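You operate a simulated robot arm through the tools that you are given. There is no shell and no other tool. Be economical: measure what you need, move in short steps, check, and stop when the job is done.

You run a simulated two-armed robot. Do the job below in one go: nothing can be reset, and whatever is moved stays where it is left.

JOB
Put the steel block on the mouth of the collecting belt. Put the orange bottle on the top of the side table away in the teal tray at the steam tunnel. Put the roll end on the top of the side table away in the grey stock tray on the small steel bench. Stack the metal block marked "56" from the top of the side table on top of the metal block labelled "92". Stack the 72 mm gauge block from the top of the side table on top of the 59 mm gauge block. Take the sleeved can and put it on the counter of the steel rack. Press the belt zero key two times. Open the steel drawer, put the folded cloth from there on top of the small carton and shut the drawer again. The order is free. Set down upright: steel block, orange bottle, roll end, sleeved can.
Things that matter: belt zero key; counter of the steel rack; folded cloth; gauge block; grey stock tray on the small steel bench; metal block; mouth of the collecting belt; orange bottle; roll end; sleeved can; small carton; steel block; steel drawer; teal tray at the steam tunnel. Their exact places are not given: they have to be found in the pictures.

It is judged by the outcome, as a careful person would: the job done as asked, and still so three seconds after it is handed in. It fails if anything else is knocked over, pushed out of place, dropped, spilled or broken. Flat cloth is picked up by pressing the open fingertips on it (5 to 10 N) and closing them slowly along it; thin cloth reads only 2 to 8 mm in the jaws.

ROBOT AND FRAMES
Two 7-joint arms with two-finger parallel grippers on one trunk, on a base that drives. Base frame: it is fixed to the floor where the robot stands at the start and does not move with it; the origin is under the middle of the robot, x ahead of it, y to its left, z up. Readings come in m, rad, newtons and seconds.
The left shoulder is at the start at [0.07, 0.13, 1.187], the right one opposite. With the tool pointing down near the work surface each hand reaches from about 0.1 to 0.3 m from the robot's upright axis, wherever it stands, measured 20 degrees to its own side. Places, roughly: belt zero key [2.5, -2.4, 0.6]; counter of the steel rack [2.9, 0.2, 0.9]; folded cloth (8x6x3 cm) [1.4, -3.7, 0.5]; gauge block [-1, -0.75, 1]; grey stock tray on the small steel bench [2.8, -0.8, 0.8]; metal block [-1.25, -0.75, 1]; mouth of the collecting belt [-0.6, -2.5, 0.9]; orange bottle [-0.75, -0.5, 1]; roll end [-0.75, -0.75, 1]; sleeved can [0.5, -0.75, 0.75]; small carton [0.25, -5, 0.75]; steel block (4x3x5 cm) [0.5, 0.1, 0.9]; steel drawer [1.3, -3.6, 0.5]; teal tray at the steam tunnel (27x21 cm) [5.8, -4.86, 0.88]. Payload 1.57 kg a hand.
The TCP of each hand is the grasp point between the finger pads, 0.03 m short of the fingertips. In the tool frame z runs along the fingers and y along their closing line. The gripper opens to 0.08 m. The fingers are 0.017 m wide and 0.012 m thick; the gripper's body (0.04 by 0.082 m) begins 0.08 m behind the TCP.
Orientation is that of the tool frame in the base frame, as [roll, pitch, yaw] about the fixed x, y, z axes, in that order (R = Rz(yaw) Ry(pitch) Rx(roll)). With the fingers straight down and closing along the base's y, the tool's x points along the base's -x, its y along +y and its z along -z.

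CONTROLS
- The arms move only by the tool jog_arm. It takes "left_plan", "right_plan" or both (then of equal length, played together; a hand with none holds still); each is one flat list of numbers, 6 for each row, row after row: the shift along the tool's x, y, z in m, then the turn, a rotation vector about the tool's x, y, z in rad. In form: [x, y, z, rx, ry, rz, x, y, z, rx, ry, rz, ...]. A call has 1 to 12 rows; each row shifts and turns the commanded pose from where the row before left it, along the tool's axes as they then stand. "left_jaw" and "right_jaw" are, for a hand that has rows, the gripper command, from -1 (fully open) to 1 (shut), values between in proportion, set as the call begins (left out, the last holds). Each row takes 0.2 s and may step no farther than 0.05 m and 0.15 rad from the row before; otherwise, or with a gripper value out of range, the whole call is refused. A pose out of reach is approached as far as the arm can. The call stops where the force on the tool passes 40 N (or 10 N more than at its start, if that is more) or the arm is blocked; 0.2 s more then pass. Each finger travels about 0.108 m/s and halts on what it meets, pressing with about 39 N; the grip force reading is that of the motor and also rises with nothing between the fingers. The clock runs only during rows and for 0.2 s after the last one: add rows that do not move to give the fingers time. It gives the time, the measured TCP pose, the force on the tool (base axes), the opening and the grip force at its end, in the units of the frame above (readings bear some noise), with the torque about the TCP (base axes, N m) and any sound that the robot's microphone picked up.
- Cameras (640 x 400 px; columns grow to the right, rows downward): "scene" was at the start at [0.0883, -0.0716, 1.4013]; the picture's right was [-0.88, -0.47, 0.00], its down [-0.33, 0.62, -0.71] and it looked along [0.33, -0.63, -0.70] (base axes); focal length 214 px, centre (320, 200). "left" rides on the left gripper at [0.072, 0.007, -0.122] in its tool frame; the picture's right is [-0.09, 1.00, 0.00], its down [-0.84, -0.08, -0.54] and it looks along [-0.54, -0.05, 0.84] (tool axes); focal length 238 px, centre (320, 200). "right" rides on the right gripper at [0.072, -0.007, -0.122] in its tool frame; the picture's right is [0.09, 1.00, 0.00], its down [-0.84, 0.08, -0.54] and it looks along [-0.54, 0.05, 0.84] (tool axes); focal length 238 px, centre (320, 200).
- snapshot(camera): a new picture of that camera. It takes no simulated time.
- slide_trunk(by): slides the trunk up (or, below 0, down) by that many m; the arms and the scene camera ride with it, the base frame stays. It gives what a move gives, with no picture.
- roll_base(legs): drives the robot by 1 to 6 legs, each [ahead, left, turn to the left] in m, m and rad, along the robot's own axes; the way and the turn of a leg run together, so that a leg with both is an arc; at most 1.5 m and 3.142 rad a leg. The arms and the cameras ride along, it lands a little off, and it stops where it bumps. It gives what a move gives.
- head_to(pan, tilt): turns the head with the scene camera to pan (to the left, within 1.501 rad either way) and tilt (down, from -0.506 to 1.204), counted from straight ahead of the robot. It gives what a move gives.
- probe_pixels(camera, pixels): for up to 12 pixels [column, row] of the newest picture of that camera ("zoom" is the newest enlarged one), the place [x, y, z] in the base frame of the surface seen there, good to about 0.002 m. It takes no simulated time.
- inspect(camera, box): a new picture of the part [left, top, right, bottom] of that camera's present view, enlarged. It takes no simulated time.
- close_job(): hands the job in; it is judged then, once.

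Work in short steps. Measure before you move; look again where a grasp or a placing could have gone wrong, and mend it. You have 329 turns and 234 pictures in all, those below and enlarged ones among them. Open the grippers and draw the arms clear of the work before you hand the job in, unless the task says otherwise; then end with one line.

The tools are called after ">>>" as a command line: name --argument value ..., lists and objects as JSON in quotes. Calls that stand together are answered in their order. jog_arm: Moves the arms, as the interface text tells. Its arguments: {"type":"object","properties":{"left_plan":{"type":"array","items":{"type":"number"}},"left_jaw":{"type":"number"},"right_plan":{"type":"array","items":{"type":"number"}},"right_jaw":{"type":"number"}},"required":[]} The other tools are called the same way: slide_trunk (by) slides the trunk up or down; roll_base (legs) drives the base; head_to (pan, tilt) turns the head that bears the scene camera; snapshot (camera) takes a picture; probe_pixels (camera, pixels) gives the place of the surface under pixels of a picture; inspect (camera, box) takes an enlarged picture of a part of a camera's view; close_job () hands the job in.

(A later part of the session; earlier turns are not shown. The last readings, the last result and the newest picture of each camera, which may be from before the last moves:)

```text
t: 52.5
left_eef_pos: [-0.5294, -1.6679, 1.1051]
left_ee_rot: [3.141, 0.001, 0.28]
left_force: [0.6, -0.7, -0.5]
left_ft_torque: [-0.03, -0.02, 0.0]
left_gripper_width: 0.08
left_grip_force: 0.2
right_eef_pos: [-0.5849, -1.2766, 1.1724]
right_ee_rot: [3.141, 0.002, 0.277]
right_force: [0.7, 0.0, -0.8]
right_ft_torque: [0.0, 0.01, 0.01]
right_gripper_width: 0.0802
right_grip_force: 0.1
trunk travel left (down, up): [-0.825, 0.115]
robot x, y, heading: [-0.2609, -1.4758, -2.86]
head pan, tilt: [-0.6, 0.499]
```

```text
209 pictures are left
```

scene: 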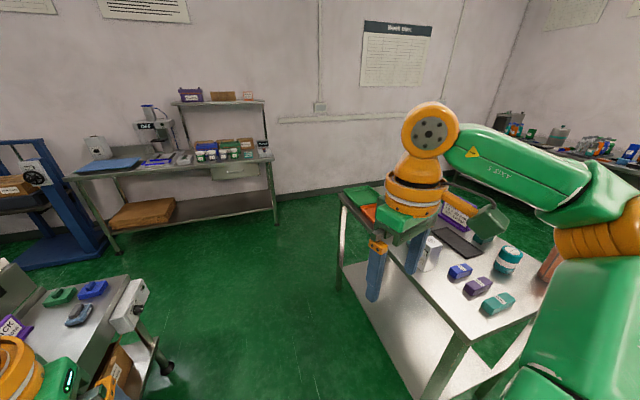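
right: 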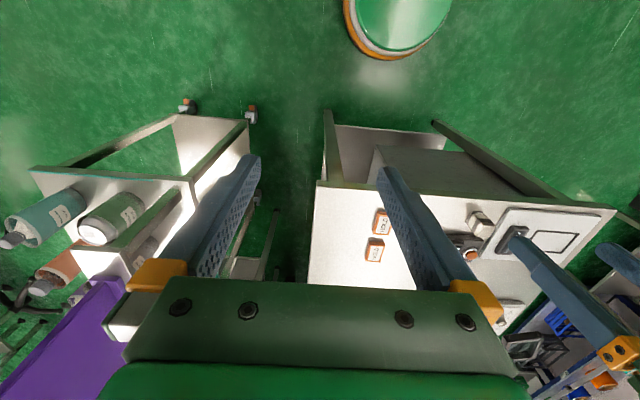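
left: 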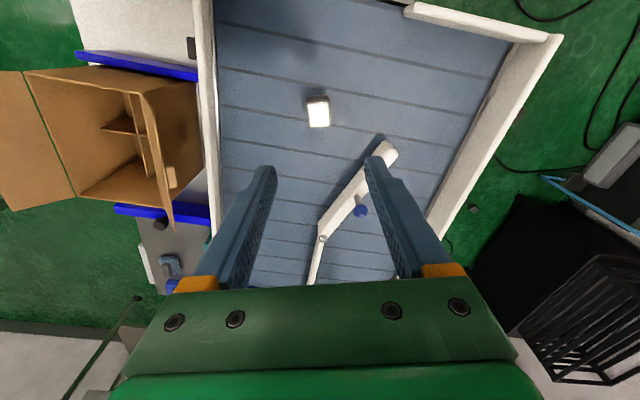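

Floor south of the table is free. Driving ahead 0.7 and turning right 1.85 to face the table from the south.

>>> roll_base --legs '[[0.72, 0, 0], [0, 0, -1.85]]'

>>> head_to --pan 0 --tilt 0.6

>>> snapshot --camera "scene"

```text
t: 60.9
left_eef_pos: [-1.0527, -1.3521, 1.1037]
left_ee_rot: [-3.138, 0.001, -1.583]
left_force: [1.0, -0.3, 0.4]
left_ft_torque: [-0.01, 0.0, 0.0]
left_gripper_width: 0.0801
left_grip_force: 0.0
right_eef_pos: [-0.6621, -1.4107, 1.1722]
right_ee_rot: [-3.142, 0.0, -1.586]
right_force: [0.4, 0.5, -0.1]
right_ft_torque: [0.01, -0.01, -0.01]
right_gripper_width: 0.0801
right_grip_force: 0.1
trunk travel left (down, up): [-0.825, 0.115]
robot x, y, heading: [-0.9479, -1.6604, 1.558]
head pan, tilt: [-0.6, 0.499]
```

```text
t: 61.9
left_eef_pos: [-1.0523, -1.3521, 1.1042]
left_ee_rot: [3.141, 0.001, -1.583]
left_force: [0.6, 0.4, 0.2]
left_ft_torque: [0.0, 0.0, -0.01]
left_gripper_width: 0.08
left_grip_force: 0.1
right_eef_pos: [-0.6618, -1.4103, 1.1726]
right_ee_rot: [3.141, 0.0, -1.589]
right_force: [-0.3, -0.1, 0.5]
right_ft_torque: [-0.02, 0.01, 0.04]
right_gripper_width: 0.0803
right_grip_force: 0.1
trunk travel left (down, up): [-0.825, 0.115]
robot x, y, heading: [-0.9447, -1.665, 1.56]
head pan, tilt: [0.0, 0.6]
```

```text
208 pictures are left
```

scene: 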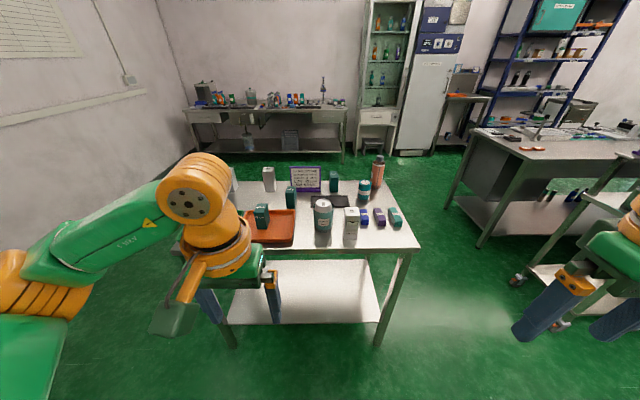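

>>> inspect --camera "scene" --box '[220, 145, 430, 275]'

```text
3.05 times, centred on (325, 210) of scene
```

zoom: 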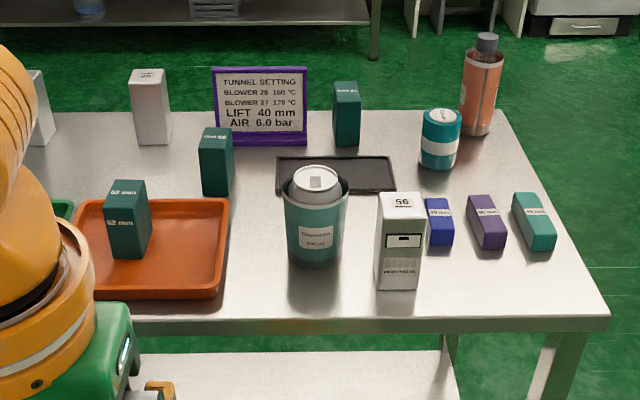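

Probing the objects' tops and the table surface.

>>> probe_pixels --camera "zoom" --pixels '[[400, 202], [150, 75], [40, 85], [345, 88], [217, 134], [127, 190], [440, 115], [487, 42], [317, 175], [350, 310], [440, 212], [250, 300]]'

>>> inspect --camera "scene" --box '[225, 160, 345, 250]'

```text
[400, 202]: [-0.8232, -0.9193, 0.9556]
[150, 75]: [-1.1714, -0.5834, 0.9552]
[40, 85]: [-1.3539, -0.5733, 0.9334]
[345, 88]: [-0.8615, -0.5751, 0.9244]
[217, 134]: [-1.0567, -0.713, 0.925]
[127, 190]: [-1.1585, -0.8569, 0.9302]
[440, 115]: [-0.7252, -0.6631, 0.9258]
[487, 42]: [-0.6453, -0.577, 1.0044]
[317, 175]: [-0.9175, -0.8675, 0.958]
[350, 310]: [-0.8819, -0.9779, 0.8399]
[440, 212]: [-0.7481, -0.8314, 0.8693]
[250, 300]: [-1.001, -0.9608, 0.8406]
```

```text
4.44 times, centred on (285, 205) of scene
```

zoom: 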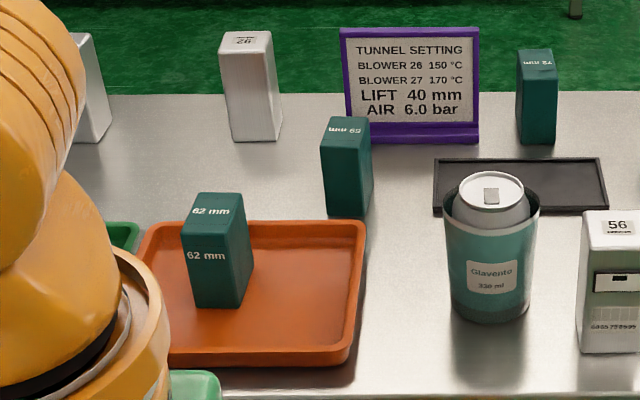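

"56" stands at (-0.823,-0.919); other labels need closer views. I roll ahead 0.42 to take the 56 with the right hand from this side.

>>> roll_base --legs '[[0.42, 0, 0]]'

>>> snapshot --camera "right"

>>> snapshot --camera "left"

```text
t: 64.5
left_eef_pos: [-1.0506, -0.9259, 1.1057]
left_ee_rot: [-3.14, 0.002, -1.573]
left_force: [0.4, 0.8, -0.2]
left_ft_torque: [0.02, 0.03, -0.01]
left_gripper_width: 0.08
left_grip_force: 0.2
right_eef_pos: [-0.6603, -0.9805, 1.1731]
right_ee_rot: [3.141, 0.002, -1.579]
right_force: [0.0, -0.3, 0.3]
right_ft_torque: [-0.04, -0.01, 0.0]
right_gripper_width: 0.0798
right_grip_force: 0.0
trunk travel left (down, up): [-0.825, 0.115]
robot x, y, heading: [-0.9444, -1.2329, 1.565]
head pan, tilt: [0.0, 0.6]
```

```text
205 pictures are left
```

right: 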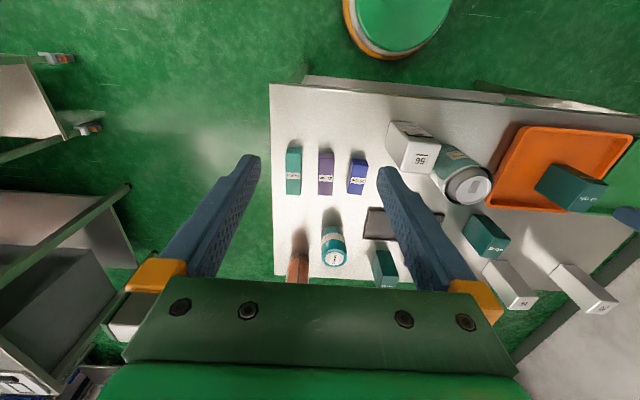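

```text
204 pictures are left
```

left: 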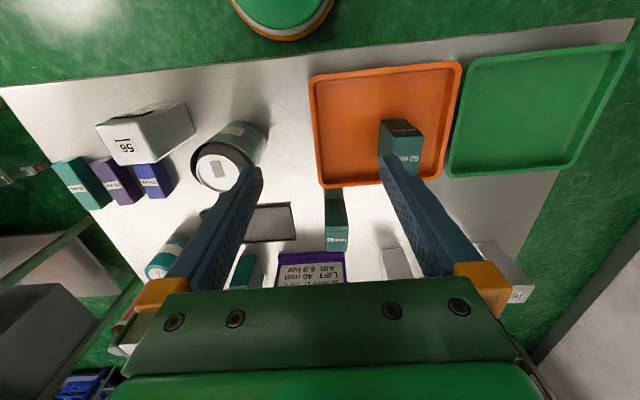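

>>> inspect --camera "right" --box '[440, 190, 640, 320]'

>>> probe_pixels --camera "right" --pixels '[[405, 149], [440, 143], [405, 171], [436, 174], [421, 160], [395, 125], [470, 185]]'

```text
3.08 times, centred on (540, 255) of right
```

zoom: 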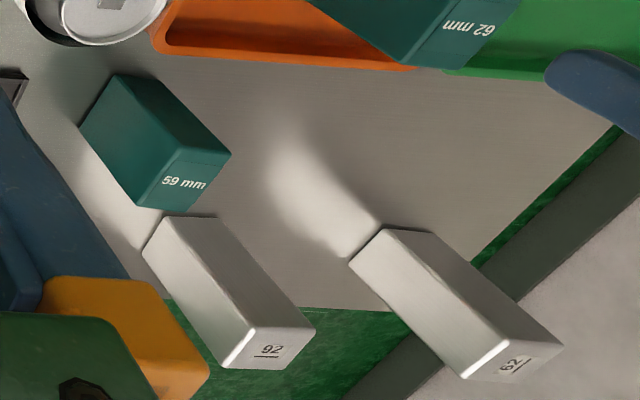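

```text
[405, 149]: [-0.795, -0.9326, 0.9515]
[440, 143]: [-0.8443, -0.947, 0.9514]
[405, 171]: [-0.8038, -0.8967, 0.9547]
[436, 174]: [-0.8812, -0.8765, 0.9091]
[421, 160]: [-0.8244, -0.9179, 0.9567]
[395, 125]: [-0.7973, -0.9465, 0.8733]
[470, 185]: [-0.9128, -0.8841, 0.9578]
```

"92" and "59 mm" confirmed in the zoom. Zooming on the 56 block for its exact corners.

>>> inspect --camera "right" --box '[370, 100, 510, 220]'

```text
3.33 times, centred on (440, 160) of right
```

zoom: 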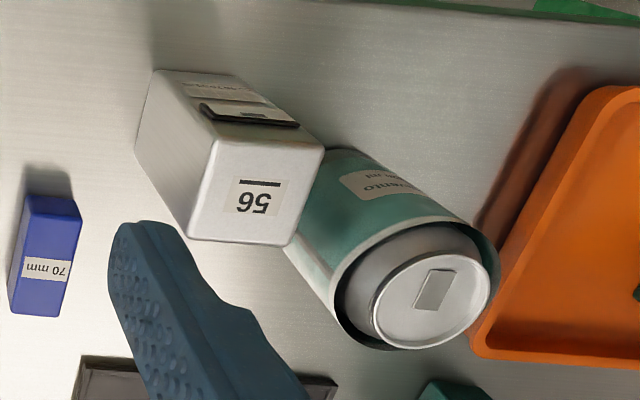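

>>> probe_pixels --camera "zoom" --pixels '[[222, 146], [315, 152], [198, 232], [285, 238], [258, 195], [430, 290], [345, 280], [490, 265], [400, 345], [160, 115], [240, 120]]'

```text
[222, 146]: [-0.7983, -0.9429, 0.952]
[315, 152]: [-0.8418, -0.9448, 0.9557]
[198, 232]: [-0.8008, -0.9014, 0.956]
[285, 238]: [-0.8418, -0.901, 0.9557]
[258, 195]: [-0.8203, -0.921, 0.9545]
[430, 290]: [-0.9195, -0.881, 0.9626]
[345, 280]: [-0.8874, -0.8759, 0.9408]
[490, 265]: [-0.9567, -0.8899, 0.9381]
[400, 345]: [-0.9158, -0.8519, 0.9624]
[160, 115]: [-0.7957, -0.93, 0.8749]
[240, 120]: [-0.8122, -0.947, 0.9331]
```

56 block is axis-aligned, centre (-0.8205,-0.9225), ~48 mm wide, top 0.955. Moving right hand above and down to 5 cm above grasp.

>>> jog_arm --right_plan '[-0.0143, 0.04, 0, 0, 0, 0, -0.0143, 0.04, 0, 0, 0, 0, -0.0143, 0.04, 0, 0, 0, 0, -0.0143, 0.0402, 0, 0, 0, 0, 0, 0, 0.05, 0, 0, 0, 0, 0, 0.05, 0, 0, 0, 0, 0, 0.05, 0, 0, 0]' --right_jaw -1

>>> snapshot --camera "right"

```text
t: 66.1
left_eef_pos: [-1.0522, -0.9227, 1.1033]
left_ee_rot: [-3.139, 0.0, -1.572]
left_force: [-0.3, 0.4, 0.3]
left_ft_torque: [-0.03, 0.0, 0.03]
left_gripper_width: 0.0801
left_grip_force: 0.1
right_eef_pos: [-0.8218, -0.9207, 1.0187]
right_ee_rot: [-3.141, -0.002, -1.577]
right_force: [-0.7, 0.5, -1.1]
right_ft_torque: [0.02, 0.03, -0.04]
right_gripper_width: 0.08
right_grip_force: 0.0
trunk travel left (down, up): [-0.825, 0.115]
robot x, y, heading: [-0.9406, -1.2368, 1.566]
head pan, tilt: [0.0, 0.6]
```

```text
201 pictures are left
```

right: 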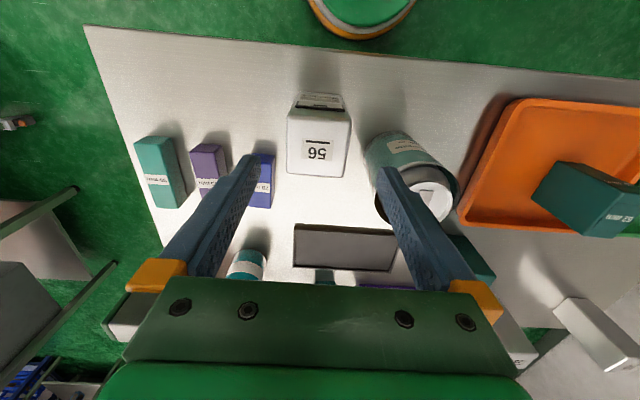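

Centred. Lower 0.093, close, lift 0.15.

>>> jog_arm --right_plan '[0, 0, 0.045, 0, 0, 0, 0, 0, 0.048, 0, 0, 0]'

>>> jog_arm --right_plan '[0, 0, 0, 0, 0, 0, 0, 0, 0, 0, 0, 0, 0, 0, 0, 0, 0, 0]' --right_jaw 1

>>> jog_arm --right_plan '[0, 0, -0.03, 0, 0, 0, 0, 0, -0.05, 0, 0, 0, 0, 0, -0.05, 0, 0, 0, 0, 0, -0.05, 0, 0, 0, 0, 0, -0.05, 0, 0, 0]'

>>> snapshot --camera "right"

```text
t: 66.7
left_eef_pos: [-1.0508, -0.923, 1.1038]
left_ee_rot: [-3.141, 0.0, -1.573]
left_force: [0.3, 0.6, 0.1]
left_ft_torque: [0.04, 0.01, 0.0]
left_gripper_width: 0.0799
left_grip_force: 0.0
right_eef_pos: [-0.813, -0.9215, 0.9341]
right_ee_rot: [3.141, 0.002, -1.576]
right_force: [-0.4, 0.2, -0.1]
right_ft_torque: [-0.01, 0.06, 0.04]
right_gripper_width: 0.0801
right_grip_force: 0.0
right hand out of reach, approached as far as the arm can: row 2
trunk travel left (down, up): [-0.825, 0.115]
robot x, y, heading: [-0.9452, -1.2324, 1.565]
head pan, tilt: [0.0, 0.6]
```

```text
t: 67.5
left_eef_pos: [-1.0515, -0.924, 1.1035]
left_ee_rot: [3.141, 0.001, -1.574]
left_force: [0.2, -0.5, -0.6]
left_ft_torque: [0.0, 0.0, 0.01]
left_gripper_width: 0.0798
left_grip_force: 0.1
right_eef_pos: [-0.8156, -0.9229, 0.9332]
right_ee_rot: [3.139, -0.001, -1.577]
right_force: [0.1, 0.4, -0.6]
right_ft_torque: [0.02, -0.01, -0.02]
right_gripper_width: 0.0518
right_grip_force: 39.3
trunk travel left (down, up): [-0.825, 0.115]
robot x, y, heading: [-0.9429, -1.2336, 1.571]
head pan, tilt: [0.0, 0.6]
```

```text
t: 68.7
left_eef_pos: [-1.0518, -0.9242, 1.104]
left_ee_rot: [-3.141, 0.002, -1.573]
left_force: [0.8, 0.3, 0.5]
left_ft_torque: [-0.02, -0.02, 0.01]
left_gripper_width: 0.0798
left_grip_force: 0.1
right_eef_pos: [-0.8133, -0.9229, 1.1683]
right_ee_rot: [3.14, 0.0, -1.577]
right_force: [-0.2, 0.1, -3.9]
right_ft_torque: [0.02, -0.01, -0.02]
right_gripper_width: 0.0519
right_grip_force: 39.0
trunk travel left (down, up): [-0.825, 0.115]
robot x, y, heading: [-0.9427, -1.2318, 1.566]
head pan, tilt: [0.0, 0.6]
```

```text
200 pictures are left
```

right: 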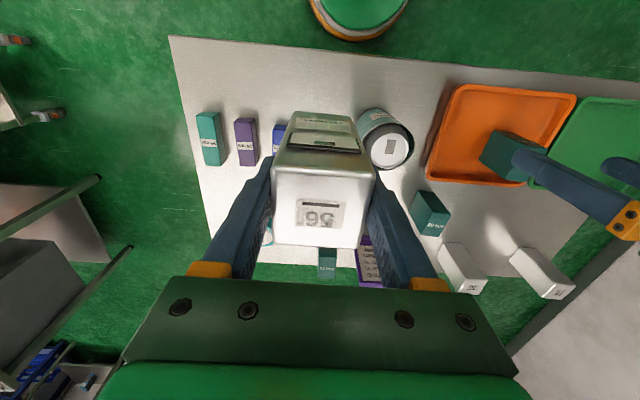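

The 56 block is held (52 mm). Now driving around the east end of the table to its north side.

>>> roll_base --legs '[[-0.35, 0, 0], [0, -0.86, 0], [1.5, 0, 0]]'

>>> head_to --pan 0.9 --tilt 0.6

>>> snapshot --camera "scene"

```text
t: 82.0
left_eef_pos: [-0.2026, 0.1907, 1.1048]
left_ee_rot: [-3.141, 0.001, -1.564]
left_force: [-0.6, -0.7, 0.4]
left_ft_torque: [0.0, -0.01, 0.0]
left_gripper_width: 0.0799
left_grip_force: 0.1
right_eef_pos: [0.0335, 0.1938, 1.1662]
right_ee_rot: [3.141, -0.002, -1.568]
right_force: [0.0, -0.4, -4.4]
right_ft_torque: [0.01, 0.02, 0.01]
right_gripper_width: 0.0516
right_grip_force: 39.0
trunk travel left (down, up): [-0.825, 0.115]
robot x, y, heading: [-0.0911, -0.1182, 1.575]
head pan, tilt: [0.0, 0.6]
```

```text
t: 83.2
left_eef_pos: [-0.2024, 0.1916, 1.1034]
left_ee_rot: [3.141, 0.002, -1.563]
left_force: [0.2, -0.1, -0.3]
left_ft_torque: [0.03, -0.04, -0.02]
left_gripper_width: 0.0801
left_grip_force: 0.1
right_eef_pos: [0.0327, 0.1955, 1.1663]
right_ee_rot: [3.141, 0.0, -1.569]
right_force: [-0.4, -0.1, -4.0]
right_ft_torque: [0.01, 0.0, -0.04]
right_gripper_width: 0.052
right_grip_force: 39.2
trunk travel left (down, up): [-0.825, 0.115]
robot x, y, heading: [-0.0945, -0.118, 1.576]
head pan, tilt: [0.901, 0.6]
```

```text
199 pictures are left
```

scene: 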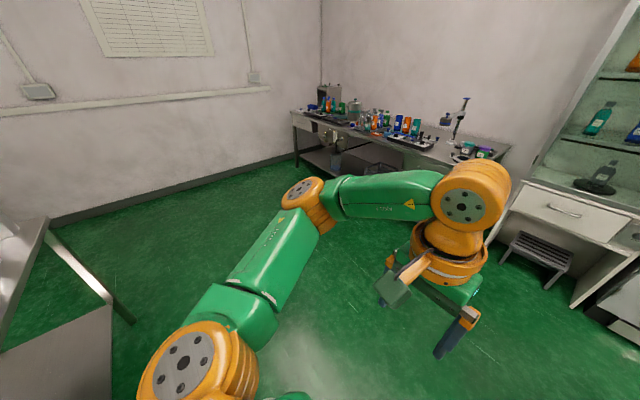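

Floor is open. Moving left 0.97 m and turning around to face the table from the north.

>>> roll_base --legs '[[0.2, 0, 0], [0, 0.97, 0], [0, 0, 3.14]]'

>>> head_to --pan 0 --tilt 0.8

>>> snapshot --camera "scene"

```text
t: 96.7
left_eef_pos: [-0.9112, -0.2235, 1.1056]
left_ee_rot: [3.141, -0.002, 1.57]
left_force: [-0.5, 0.2, -0.6]
left_ft_torque: [-0.03, 0.0, 0.0]
left_gripper_width: 0.08
left_grip_force: 0.0
right_eef_pos: [-1.1488, -0.2254, 1.1673]
right_ee_rot: [-3.139, 0.0, 1.566]
right_force: [-0.2, 0.1, -4.3]
right_ft_torque: [0.05, 0.02, 0.0]
right_gripper_width: 0.0514
right_grip_force: 39.4
trunk travel left (down, up): [-0.825, 0.115]
robot x, y, heading: [-1.0217, 0.0871, -1.575]
head pan, tilt: [0.901, 0.6]
```

```text
t: 97.9
left_eef_pos: [-0.9116, -0.2256, 1.1051]
left_ee_rot: [-3.141, 0.001, 1.569]
left_force: [0.8, 0.2, -0.1]
left_ft_torque: [-0.01, 0.03, -0.04]
left_gripper_width: 0.0801
left_grip_force: 0.0
right_eef_pos: [-1.1479, -0.2265, 1.1657]
right_ee_rot: [-3.142, -0.001, 1.566]
right_force: [-0.3, 0.1, -4.4]
right_ft_torque: [0.04, 0.05, 0.01]
right_gripper_width: 0.0517
right_grip_force: 38.9
trunk travel left (down, up): [-0.825, 0.115]
robot x, y, heading: [-1.0206, 0.085, -1.573]
head pan, tilt: [0.0, 0.799]
```

```text
198 pictures are left
```

scene: 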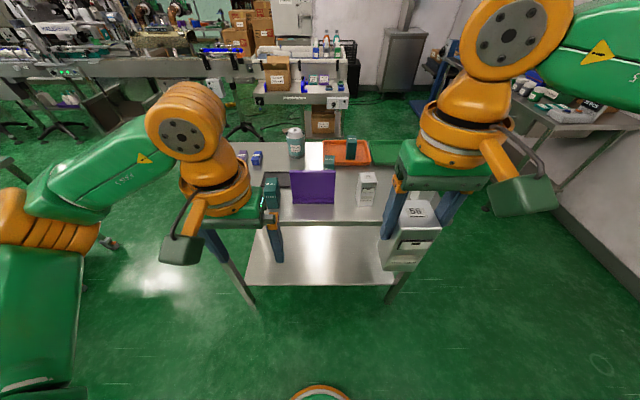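

Probing the purple sign top and the 92 block top before closing in.

>>> probe_pixels --camera "scene" --pixels '[[313, 172], [294, 172], [368, 178], [361, 174], [376, 175], [269, 183], [345, 225], [280, 222]]'

>>> roll_base --legs '[[0.28, 0, 0]]'

>>> snapshot --camera "right"

>>> snapshot --camera "left"

```text
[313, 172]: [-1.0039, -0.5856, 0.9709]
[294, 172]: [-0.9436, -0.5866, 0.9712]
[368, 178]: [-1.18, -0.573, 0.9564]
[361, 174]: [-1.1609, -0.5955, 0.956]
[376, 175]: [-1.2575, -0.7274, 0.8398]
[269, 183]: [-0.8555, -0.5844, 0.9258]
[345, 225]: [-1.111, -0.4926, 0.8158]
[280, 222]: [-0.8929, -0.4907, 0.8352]
```

```text
t: 99.8
left_eef_pos: [-0.9141, -0.5056, 1.1041]
left_ee_rot: [-3.14, -0.001, 1.568]
left_force: [-0.5, 0.3, -0.3]
left_ft_torque: [0.03, 0.01, -0.01]
left_gripper_width: 0.0802
left_grip_force: 0.1
right_eef_pos: [-1.15, -0.5058, 1.1676]
right_ee_rot: [3.141, 0.0, 1.566]
right_force: [-0.6, 1.2, -4.5]
right_ft_torque: [0.0, 0.0, 0.03]
right_gripper_width: 0.0519
right_grip_force: 38.9
trunk travel left (down, up): [-0.825, 0.115]
robot x, y, heading: [-1.0278, -0.1995, -1.573]
head pan, tilt: [0.0, 0.799]
```

```text
197 pictures are left
```

right: 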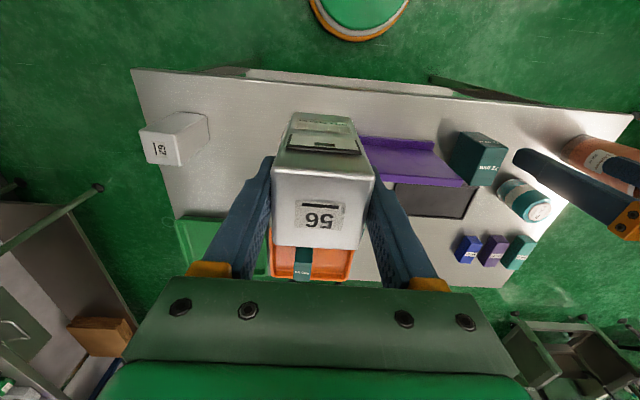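

```text
196 pictures are left
```

left: 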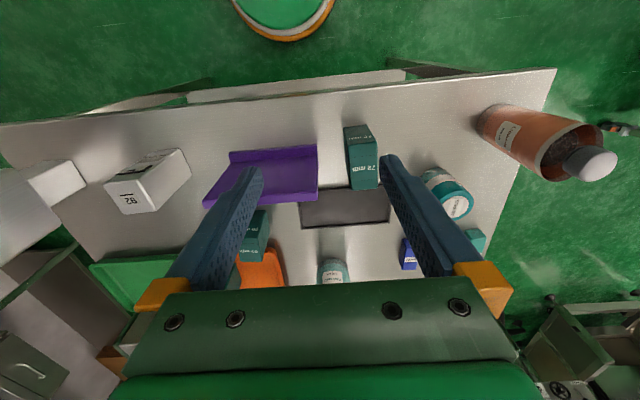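

92 is visible in the left picture at (145,185). Zooming for its top corners.

>>> inspect --camera "left" --box '[90, 135, 210, 225]'

```text
4.44 times, centred on (150, 180) of left
```

zoom: 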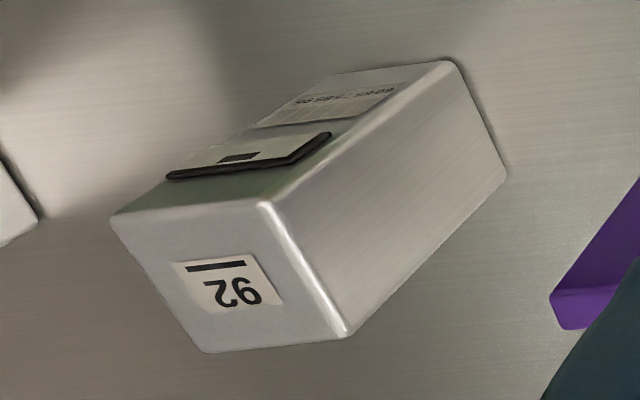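

>>> probe_pixels --camera "zoom" --pixels '[[122, 222], [258, 208], [205, 345], [338, 332], [230, 275], [262, 202], [350, 330], [300, 270]]'

```text
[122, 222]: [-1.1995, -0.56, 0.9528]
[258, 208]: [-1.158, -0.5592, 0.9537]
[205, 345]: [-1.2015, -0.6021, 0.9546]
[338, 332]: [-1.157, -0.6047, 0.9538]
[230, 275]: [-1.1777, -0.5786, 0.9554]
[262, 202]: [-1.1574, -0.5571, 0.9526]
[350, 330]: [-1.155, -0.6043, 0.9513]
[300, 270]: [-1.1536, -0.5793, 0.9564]
```

92's top centre is (-1.1785,-0.581), z 0.955. Moving right hand over it and lowering to ~2 cm above contact.

>>> jog_arm --right_plan '[-0.0376, -0.0143, 0, 0, 0, 0, -0.0376, -0.0142, 0, 0, 0, 0, 0, 0, 0.05, 0, 0, 0, 0, 0, 0.045, 0, 0, 0, 0, 0, 0, 0, 0, 0]'

>>> inspect --camera "left" --box '[0, 60, 260, 240]'

```text
t: 101.0
left_eef_pos: [-0.9138, -0.508, 1.1033]
left_ee_rot: [-3.141, -0.002, 1.567]
left_force: [0.8, 0.7, 0.3]
left_ft_torque: [0.01, 0.0, -0.02]
left_gripper_width: 0.08
left_grip_force: 0.1
right_eef_pos: [-1.1846, -0.575, 1.0696]
right_ee_rot: [-3.141, -0.002, 1.563]
right_force: [-0.2, 0.4, -4.0]
right_ft_torque: [0.03, 0.0, 0.02]
right_gripper_width: 0.0517
right_grip_force: 38.7
right hand out of reach, approached as far as the arm can: row 2
trunk travel left (down, up): [-0.825, 0.115]
robot x, y, heading: [-1.0226, -0.1959, -1.579]
head pan, tilt: [0.0, 0.799]
```

```text
2.22 times, centred on (130, 150) of left
```

zoom: 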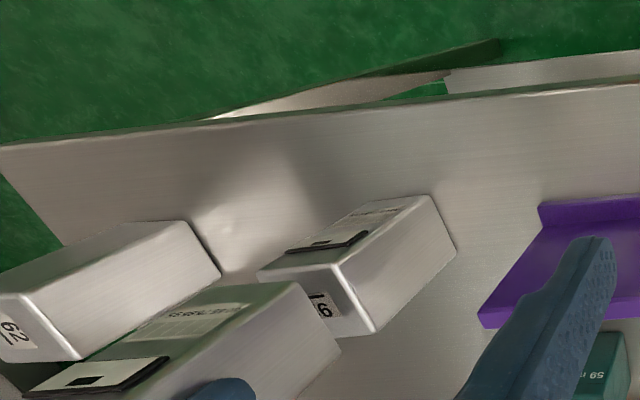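

Correcting by (+6,-6) mm, at this lower height.

>>> jog_arm --right_plan '[-0.006, 0.006, 0, 0, 0, 0, 0, 0, 0, 0, 0, 0]'

>>> snapshot --camera "right"

```text
t: 101.7
left_eef_pos: [-0.9134, -0.5076, 1.1042]
left_ee_rot: [-3.141, 0.0, 1.567]
left_force: [-1.2, -0.8, -0.9]
left_ft_torque: [0.01, 0.01, 0.0]
left_gripper_width: 0.0803
left_grip_force: 0.2
right_eef_pos: [-1.1804, -0.5808, 1.0703]
right_ee_rot: [-3.14, -0.001, 1.561]
right_force: [0.3, 0.0, -4.3]
right_ft_torque: [0.06, 0.01, 0.02]
right_gripper_width: 0.0517
right_grip_force: 39.1
trunk travel left (down, up): [-0.825, 0.115]
robot x, y, heading: [-1.0257, -0.1973, -1.577]
head pan, tilt: [0.0, 0.799]
```

```text
193 pictures are left
```

right: 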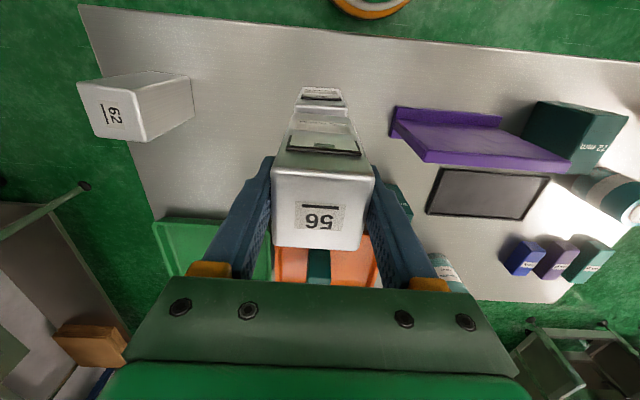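

Aligned. Lowering in small steps until contact.

>>> jog_arm --right_plan '[0, 0.0015, 0.012, 0, 0, 0, 0, 0, 0.006, 0, 0, 0, 0, 0, 0, 0, 0, 0]'

>>> jog_arm --right_plan '[0, 0, 0.002, 0, 0, 0, 0, 0, 0, 0, 0, 0]'

```text
t: 102.5
left_eef_pos: [-0.9138, -0.5076, 1.104]
left_ee_rot: [-3.141, 0.0, 1.567]
left_force: [0.5, 0.7, -0.1]
left_ft_torque: [0.0, 0.0, -0.04]
left_gripper_width: 0.0799
left_grip_force: 0.1
right_eef_pos: [-1.179, -0.5815, 1.0496]
right_ee_rot: [3.141, -0.002, 1.561]
right_force: [-0.8, 0.4, -4.0]
right_ft_torque: [-0.01, -0.02, -0.01]
right_gripper_width: 0.0517
right_grip_force: 38.8
trunk travel left (down, up): [-0.825, 0.115]
robot x, y, heading: [-1.0241, -0.1947, -1.577]
head pan, tilt: [0.0, 0.799]
```

```text
t: 103.0
left_eef_pos: [-0.9134, -0.5062, 1.1035]
left_ee_rot: [-3.139, 0.001, 1.567]
left_force: [-0.4, 0.1, 0.3]
left_ft_torque: [0.02, 0.01, 0.0]
left_gripper_width: 0.0799
left_grip_force: 0.0
right_eef_pos: [-1.1799, -0.5803, 1.0495]
right_ee_rot: [3.141, 0.002, 1.563]
right_force: [-1.4, -1.0, 10.0]
right_ft_torque: [0.17, 0.13, 0.03]
right_gripper_width: 0.0518
right_grip_force: 39.7
trunk travel left (down, up): [-0.825, 0.115]
robot x, y, heading: [-1.0241, -0.1975, -1.576]
head pan, tilt: [0.0, 0.799]
```

Contact (10 N). Opening and lifting away.

>>> jog_arm --right_plan '[0, 0, 0, 0, 0, 0, 0, 0, 0, 0, 0, 0]' --right_jaw -1

>>> jog_arm --right_plan '[0, 0, -0.04, 0, 0, 0, 0, 0, -0.05, 0, 0, 0, 0.05, 0, 0, 0, 0, 0, 0.05, 0, 0, 0, 0, 0]'

>>> snapshot --camera "right"

```text
t: 103.7
left_eef_pos: [-0.9126, -0.5066, 1.1046]
left_ee_rot: [-3.138, 0.0, 1.566]
left_force: [-0.3, 0.0, -0.5]
left_ft_torque: [0.0, 0.01, -0.03]
left_gripper_width: 0.0798
left_grip_force: 0.1
right_eef_pos: [-1.1798, -0.5823, 1.0483]
right_ee_rot: [3.141, 0.0, 1.563]
right_force: [1.0, 0.1, -0.1]
right_ft_torque: [0.01, -0.01, 0.01]
right_gripper_width: 0.0802
right_grip_force: 0.1
trunk travel left (down, up): [-0.825, 0.115]
robot x, y, heading: [-1.0209, -0.1994, -1.575]
head pan, tilt: [0.0, 0.799]
```

```text
t: 104.7
left_eef_pos: [-0.9134, -0.5042, 1.1061]
left_ee_rot: [-3.14, 0.004, 1.567]
left_force: [-0.3, -0.8, -0.1]
left_ft_torque: [-0.02, 0.03, 0.0]
left_gripper_width: 0.0799
left_grip_force: 0.1
right_eef_pos: [-1.1834, -0.4793, 1.1388]
right_ee_rot: [3.14, 0.004, 1.563]
right_force: [0.9, 0.5, 0.6]
right_ft_torque: [-0.06, 0.02, 0.01]
right_gripper_width: 0.08
right_grip_force: 0.0
right hand out of reach, approached as far as the arm can: row 2
trunk travel left (down, up): [-0.825, 0.115]
robot x, y, heading: [-1.022, -0.1993, -1.57]
head pan, tilt: [0.0, 0.799]
```

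```text
192 pictures are left
```

right: 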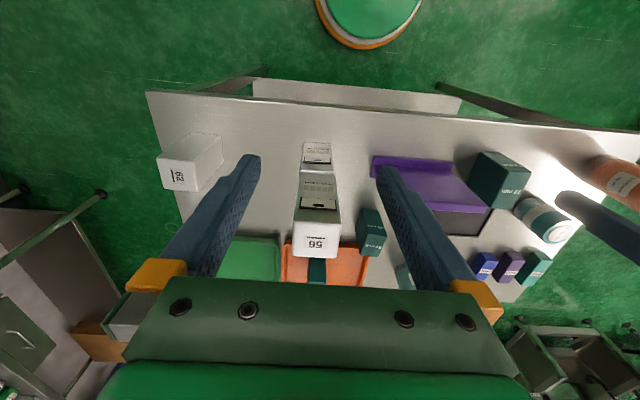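

56 on 92 is stacked. Now shifting left (east) 0.24 to take the 72 mm block with the right hand.

>>> roll_base --legs '[[0.02, 0.24, 0]]'

>>> snapshot --camera "right"

```text
t: 106.4
left_eef_pos: [-0.6766, -0.5297, 1.1038]
left_ee_rot: [3.138, 0.001, 1.564]
left_force: [-0.6, -0.3, 0.1]
left_ft_torque: [-0.01, -0.01, -0.01]
left_gripper_width: 0.0799
left_grip_force: 0.1
right_eef_pos: [-0.9466, -0.5053, 1.1394]
right_ee_rot: [3.136, 0.001, 1.561]
right_force: [-1.4, 0.7, 0.5]
right_ft_torque: [0.0, -0.03, 0.02]
right_gripper_width: 0.0803
right_grip_force: 0.0
trunk travel left (down, up): [-0.825, 0.115]
robot x, y, heading: [-0.7833, -0.2208, -1.576]
head pan, tilt: [0.0, 0.799]
```

```text
191 pictures are left
```

right: 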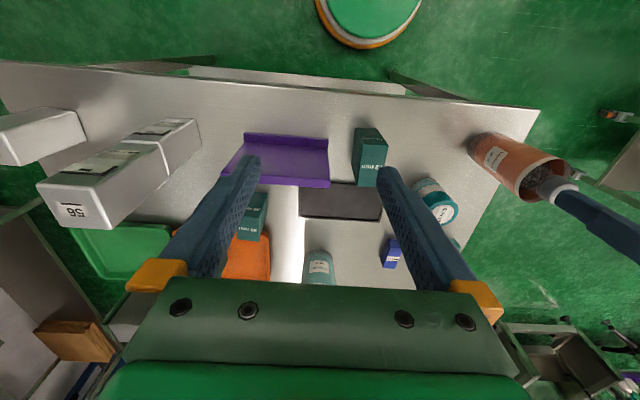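

Zooming on the 72 mm (370,155) and 59 mm (252,215) blocks for corners.

>>> inspect --camera "right" --box '[230, 110, 410, 250]'

```text
2.86 times, centred on (320, 180) of right
```

zoom: 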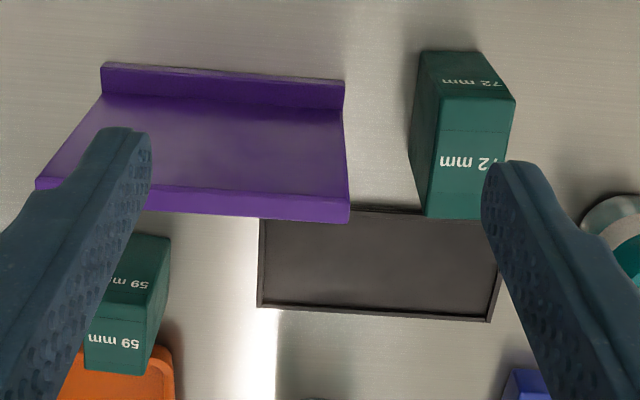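

>>> probe_pixels --camera "zoom" --pixels '[[440, 140], [505, 108], [432, 205], [478, 205], [510, 105], [446, 95], [460, 165], [92, 360], [140, 365], [95, 310], [148, 312], [115, 340]]'

```text
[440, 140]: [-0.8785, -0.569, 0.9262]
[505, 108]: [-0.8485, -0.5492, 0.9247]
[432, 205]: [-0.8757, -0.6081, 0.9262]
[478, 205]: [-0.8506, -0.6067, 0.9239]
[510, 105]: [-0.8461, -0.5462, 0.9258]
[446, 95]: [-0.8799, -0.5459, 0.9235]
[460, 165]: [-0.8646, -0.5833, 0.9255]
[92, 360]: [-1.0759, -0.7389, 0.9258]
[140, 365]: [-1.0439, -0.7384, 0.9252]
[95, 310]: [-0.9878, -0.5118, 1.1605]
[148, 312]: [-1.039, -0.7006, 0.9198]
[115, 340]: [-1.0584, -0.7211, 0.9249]
```

72's centre ≈ (-0.8625,-0.577), top 0.925. Moving the right hand over it and down to TCP ≈0.97 to check.

>>> jog_arm --right_plan '[-0.0236, 0.0282, 0, 0, 0, 0, -0.0236, 0.0282, 0, 0, 0, 0, -0.0237, 0.0283, 0, 0, 0, 0, 0, 0, 0.05, 0, 0, 0, 0, 0, 0.05, 0, 0, 0, 0, 0, 0.05, 0, 0, 0, 0, 0, 0, 0, 0, 0]'

>>> snapshot --camera "right"

```text
t: 108.0
left_eef_pos: [-0.6741, -0.5294, 1.1045]
left_ee_rot: [-3.139, 0.0, 1.565]
left_force: [0.1, -0.7, 0.2]
left_ft_torque: [0.0, -0.01, 0.0]
left_gripper_width: 0.0803
left_grip_force: 0.2
right_eef_pos: [-0.9003, -0.5463, 0.9834]
right_ee_rot: [3.141, 0.0, 1.559]
right_force: [0.3, 0.1, 0.9]
right_ft_torque: [-0.04, -0.02, -0.03]
right_gripper_width: 0.0801
right_grip_force: 0.0
right hand out of reach, approached as far as the arm can: row 2, 3
trunk travel left (down, up): [-0.825, 0.115]
robot x, y, heading: [-0.7809, -0.2177, -1.578]
head pan, tilt: [0.0, 0.799]
```

```text
189 pictures are left
```

right: 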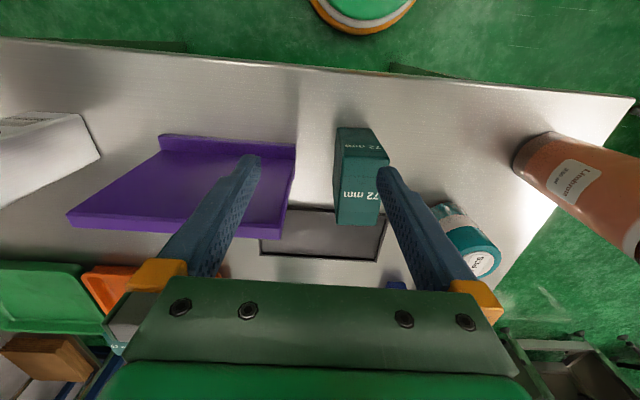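

The reach limited it at height; now at z 0.983. I raise slightly, shift +x first (away from the sign), then -y, and look.

>>> jog_arm --right_plan '[0, 0, -0.02, 0, 0, 0, 0, 0.0383, 0, 0, 0, 0, -0.0306, 0, 0, 0, 0, 0, 0, 0, 0, 0, 0, 0]'

>>> snapshot --camera "right"

```text
t: 109.0
left_eef_pos: [-0.6741, -0.5294, 1.1042]
left_ee_rot: [-3.141, 0.0, 1.564]
left_force: [0.0, -0.2, -0.4]
left_ft_torque: [-0.01, 0.02, -0.01]
left_gripper_width: 0.0798
left_grip_force: 0.1
right_eef_pos: [-0.8948, -0.5655, 1.0125]
right_ee_rot: [3.14, 0.001, 1.559]
right_force: [0.1, -0.5, -0.6]
right_ft_torque: [-0.04, -0.01, 0.01]
right_gripper_width: 0.0798
right_grip_force: 0.1
right hand out of reach, approached as far as the arm can: row 2, 3
trunk travel left (down, up): [-0.825, 0.115]
robot x, y, heading: [-0.7859, -0.2209, -1.578]
head pan, tilt: [0.0, 0.799]
```

```text
188 pictures are left
```

right: 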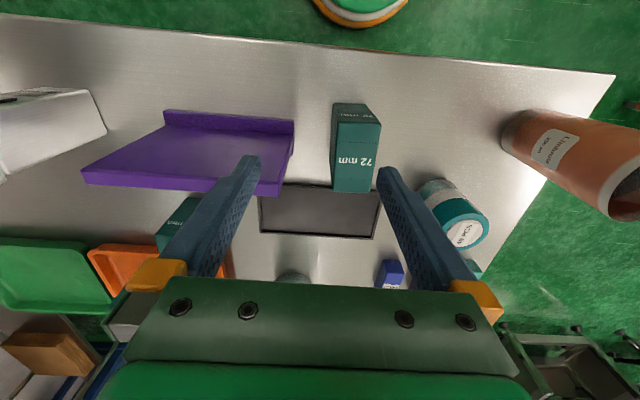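

The hand cannot move further inward, so I shift the base: left (east) 0.08.

>>> roll_base --legs '[[0, 0.08, 0]]'

>>> jog_arm --right_plan '[0, 0, 0, 0, 0, 0]'

```text
t: 110.1
left_eef_pos: [-0.602, -0.53, 1.1044]
left_ee_rot: [3.137, 0.001, 1.567]
left_force: [-0.6, 0.2, 0.2]
left_ft_torque: [0.0, -0.07, -0.01]
left_gripper_width: 0.08
left_grip_force: 0.1
right_eef_pos: [-0.8207, -0.5661, 1.0112]
right_ee_rot: [3.136, 0.002, 1.563]
right_force: [-1.0, 0.0, 0.1]
right_ft_torque: [0.01, -0.07, -0.01]
right_gripper_width: 0.08
right_grip_force: 0.1
trunk travel left (down, up): [-0.825, 0.115]
robot x, y, heading: [-0.7062, -0.2191, -1.576]
head pan, tilt: [0.0, 0.799]
```

```text
t: 110.5
left_eef_pos: [-0.5953, -0.5294, 1.1032]
left_ee_rot: [-3.14, 0.0, 1.565]
left_force: [0.4, 0.6, 0.2]
left_ft_torque: [-0.02, -0.03, 0.01]
left_gripper_width: 0.08
left_grip_force: 0.0
right_eef_pos: [-0.8169, -0.5654, 1.0117]
right_ee_rot: [3.14, 0.003, 1.564]
right_force: [-0.3, -0.3, -0.6]
right_ft_torque: [-0.04, -0.02, 0.01]
right_gripper_width: 0.08
right_grip_force: 0.1
trunk travel left (down, up): [-0.825, 0.115]
robot x, y, heading: [-0.7094, -0.2218, -1.577]
head pan, tilt: [0.0, 0.799]
```

>>> jog_arm --right_plan '[-0.012, -0.0455, 0, 0, 0, 0, 0, 0, 0.045, 0, 0, 0, 0, 0, 0, 0, 0, 0]'

>>> snapshot --camera "right"

```text
t: 111.3
left_eef_pos: [-0.5958, -0.5289, 1.1041]
left_ee_rot: [-3.137, 0.0, 1.565]
left_force: [0.1, 1.1, 0.7]
left_ft_torque: [0.01, -0.02, 0.01]
left_gripper_width: 0.0803
left_grip_force: 0.1
right_eef_pos: [-0.8634, -0.5795, 0.9682]
right_ee_rot: [3.141, 0.003, 1.562]
right_force: [0.0, -0.3, 0.5]
right_ft_torque: [0.0, 0.04, 0.01]
right_gripper_width: 0.0801
right_grip_force: 0.1
trunk travel left (down, up): [-0.825, 0.115]
robot x, y, heading: [-0.7073, -0.2237, -1.579]
head pan, tilt: [0.0, 0.799]
```

```text
187 pictures are left
```

right: 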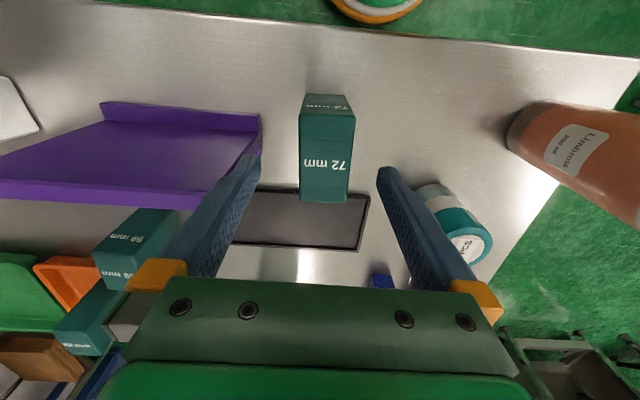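

Centred. Lower 0.063, close, lift.

>>> jog_arm --right_plan '[0, 0.001, 0.035, 0, 0, 0, 0, 0, 0.028, 0, 0, 0]'

>>> jog_arm --right_plan '[0, 0, 0, 0, 0, 0, 0, 0, 0, 0, 0, 0, 0, 0, 0, 0, 0, 0]' --right_jaw 1

>>> jog_arm --right_plan '[0, 0, -0.03, 0, 0, 0, 0, 0, -0.05, 0, 0, 0, 0, 0, -0.05, 0, 0, 0, 0.05, 0, 0, 0, 0, 0, 0, 0, -0.05, 0, 0, 0]'

>>> snapshot --camera "right"

```text
t: 111.9
left_eef_pos: [-0.5967, -0.5305, 1.1042]
left_ee_rot: [3.14, 0.0, 1.566]
left_force: [-0.1, -0.4, -0.2]
left_ft_torque: [-0.01, 0.0, -0.01]
left_gripper_width: 0.0798
left_grip_force: 0.1
right_eef_pos: [-0.8715, -0.5715, 0.9141]
right_ee_rot: [3.139, 0.004, 1.562]
right_force: [0.0, 0.3, 0.3]
right_ft_torque: [0.03, -0.03, 0.0]
right_gripper_width: 0.08
right_grip_force: 0.1
right hand out of reach, approached as far as the arm can: row 2
trunk travel left (down, up): [-0.825, 0.115]
robot x, y, heading: [-0.7061, -0.2179, -1.573]
head pan, tilt: [0.0, 0.799]
```

```text
t: 112.7
left_eef_pos: [-0.5963, -0.5295, 1.1047]
left_ee_rot: [-3.139, 0.0, 1.565]
left_force: [0.5, -1.2, -0.1]
left_ft_torque: [0.01, 0.02, 0.01]
left_gripper_width: 0.0802
left_grip_force: 0.1
right_eef_pos: [-0.8717, -0.5718, 0.9135]
right_ee_rot: [3.138, 0.002, 1.563]
right_force: [-0.7, 0.5, 0.5]
right_ft_torque: [-0.01, 0.04, 0.02]
right_gripper_width: 0.0408
right_grip_force: 39.6
trunk travel left (down, up): [-0.825, 0.115]
robot x, y, heading: [-0.7065, -0.2182, -1.578]
head pan, tilt: [0.0, 0.799]
```

```text
t: 113.9
left_eef_pos: [-0.5967, -0.5287, 1.1041]
left_ee_rot: [-3.142, 0.0, 1.565]
left_force: [0.3, 0.0, -0.6]
left_ft_torque: [0.01, -0.01, 0.02]
left_gripper_width: 0.08
left_grip_force: 0.0
right_eef_pos: [-0.8714, -0.5179, 1.0959]
right_ee_rot: [3.14, 0.0, 1.562]
right_force: [0.5, -0.3, -2.7]
right_ft_torque: [0.0, 0.02, -0.01]
right_gripper_width: 0.04
right_grip_force: 39.1
trunk travel left (down, up): [-0.825, 0.115]
robot x, y, heading: [-0.7054, -0.2209, -1.578]
head pan, tilt: [0.0, 0.799]
```

```text
186 pictures are left
```

right: 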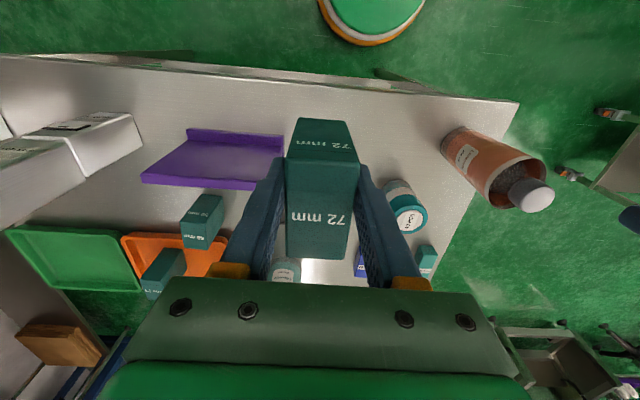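

72 mm is held (40 mm). Zooming on the 59 block to find its top corners.

>>> inspect --camera "right" --box '[140, 170, 260, 270]'

>>> inspect --camera "right" --box '[270, 110, 380, 270]'

```text
4.00 times, centred on (200, 220) of right
```

zoom: 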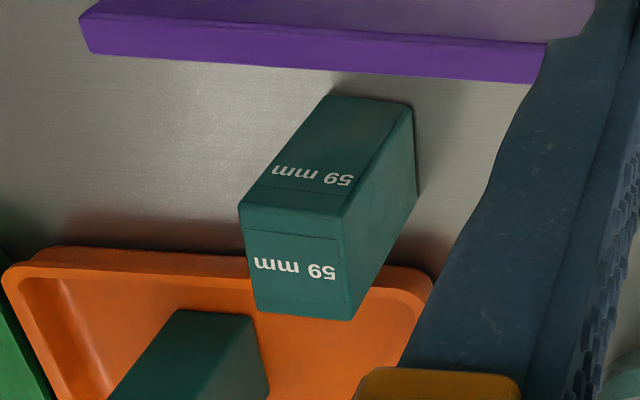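

```text
2.50 times, centred on (325, 190) of right
```

zoom: 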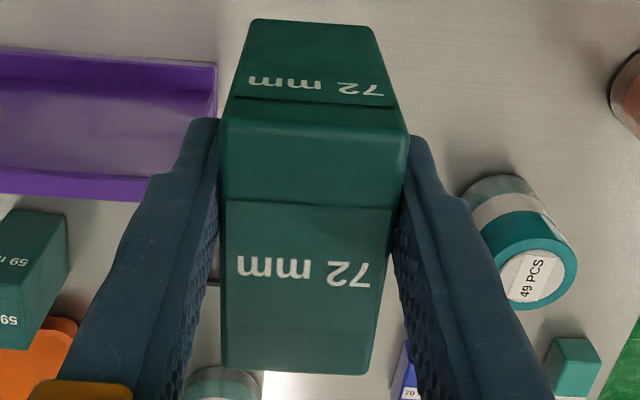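

>>> probe_pixels --camera "right" --pixels '[[181.5, 223], [205.5, 225.5], [185, 247], [206.5, 249], [194, 236], [290, 164], [357, 167], [288, 256], [342, 257], [320, 210]]'

```text
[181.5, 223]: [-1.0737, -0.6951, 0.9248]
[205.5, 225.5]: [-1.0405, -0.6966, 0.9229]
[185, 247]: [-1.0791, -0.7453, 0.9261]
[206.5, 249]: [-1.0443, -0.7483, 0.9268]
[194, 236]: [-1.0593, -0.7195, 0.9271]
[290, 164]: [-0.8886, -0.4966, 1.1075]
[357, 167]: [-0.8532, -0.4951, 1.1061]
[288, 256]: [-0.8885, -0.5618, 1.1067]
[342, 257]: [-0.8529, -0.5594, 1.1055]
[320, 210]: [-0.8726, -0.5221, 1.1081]
```

59's top centre (-1.0595,-0.7215); held block's centre sits 10 mm beyond the TCP. Rolling right 0.205 and ahead 0.03 to bring it into reach.

>>> roll_base --legs '[[0.03, -0.205, 0]]'

>>> jog_arm --right_plan '[-0.04, 0, 0, 0, 0, 0, -0.04, 0, 0, 0, 0, 0, -0.04, 0, 0, 0, 0, 0, 0, 0, 0, 0, 0, 0]'

>>> snapshot --camera "right"

```text
t: 115.5
left_eef_pos: [-0.7971, -0.5583, 1.1039]
left_ee_rot: [-3.138, -0.001, 1.567]
left_force: [0.1, 0.4, -0.3]
left_ft_torque: [-0.03, -0.01, -0.02]
left_gripper_width: 0.0801
left_grip_force: 0.2
right_eef_pos: [-1.0735, -0.5467, 1.0956]
right_ee_rot: [3.141, 0.003, 1.564]
right_force: [0.4, 0.1, -3.3]
right_ft_torque: [0.02, 0.02, 0.01]
right_gripper_width: 0.04
right_grip_force: 39.2
trunk travel left (down, up): [-0.825, 0.115]
robot x, y, heading: [-0.91, -0.2514, -1.576]
head pan, tilt: [0.0, 0.799]
```

```text
t: 116.5
left_eef_pos: [-0.8007, -0.5596, 1.1046]
left_ee_rot: [3.141, 0.001, 1.566]
left_force: [-0.1, 0.2, -0.7]
left_ft_torque: [0.01, 0.01, -0.01]
left_gripper_width: 0.0797
left_grip_force: 0.0
right_eef_pos: [-1.0829, -0.6602, 1.0955]
right_ee_rot: [3.137, 0.004, 1.562]
right_force: [-0.4, -0.4, -3.1]
right_ft_torque: [-0.02, -0.03, 0.03]
right_gripper_width: 0.0398
right_grip_force: 39.0
right hand out of reach, approached as far as the arm can: row 3
trunk travel left (down, up): [-0.825, 0.115]
robot x, y, heading: [-0.9137, -0.2466, -1.577]
head pan, tilt: [0.0, 0.799]
```

```text
183 pictures are left
```

right: 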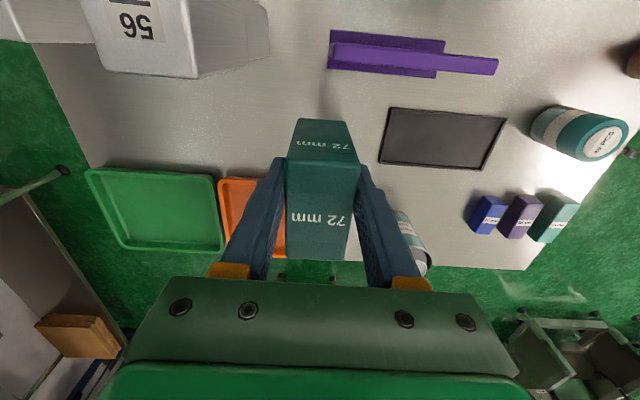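

Stopped short by reach at this height; lowering 0.045 and then moving on toward the 59.

>>> jog_arm --right_plan '[0, 0.02, 0.04, 0, 0, 0, -0.025, 0.002, 0, 0, 0, 0, -0.025, 0.001, 0, 0, 0, 0, 0, 0, 0, 0, 0, 0]'

>>> snapshot --camera "right"

```text
t: 117.5
left_eef_pos: [-0.8002, -0.5588, 1.1042]
left_ee_rot: [-3.141, 0.001, 1.569]
left_force: [0.4, 0.6, -0.6]
left_ft_torque: [-0.03, 0.0, -0.02]
left_gripper_width: 0.08
left_grip_force: 0.0
right_eef_pos: [-1.0868, -0.6707, 1.0509]
right_ee_rot: [3.139, 0.002, 1.563]
right_force: [0.3, -0.2, -2.4]
right_ft_torque: [0.04, -0.03, -0.01]
right_gripper_width: 0.0394
right_grip_force: 38.7
right hand out of reach, approached as far as the arm can: row 1, 2, 3
trunk travel left (down, up): [-0.825, 0.115]
robot x, y, heading: [-0.9101, -0.2526, -1.574]
head pan, tilt: [0.0, 0.799]
```

```text
182 pictures are left
```

right: 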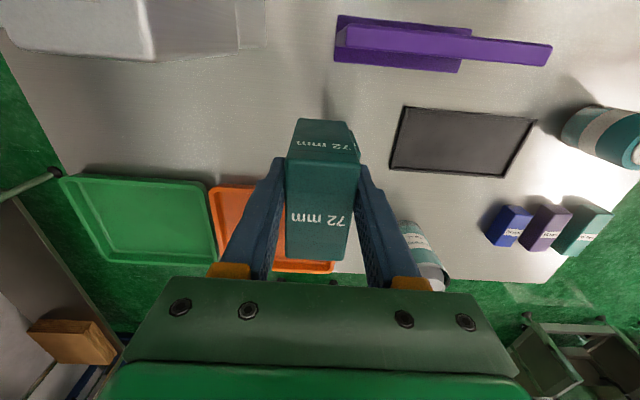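

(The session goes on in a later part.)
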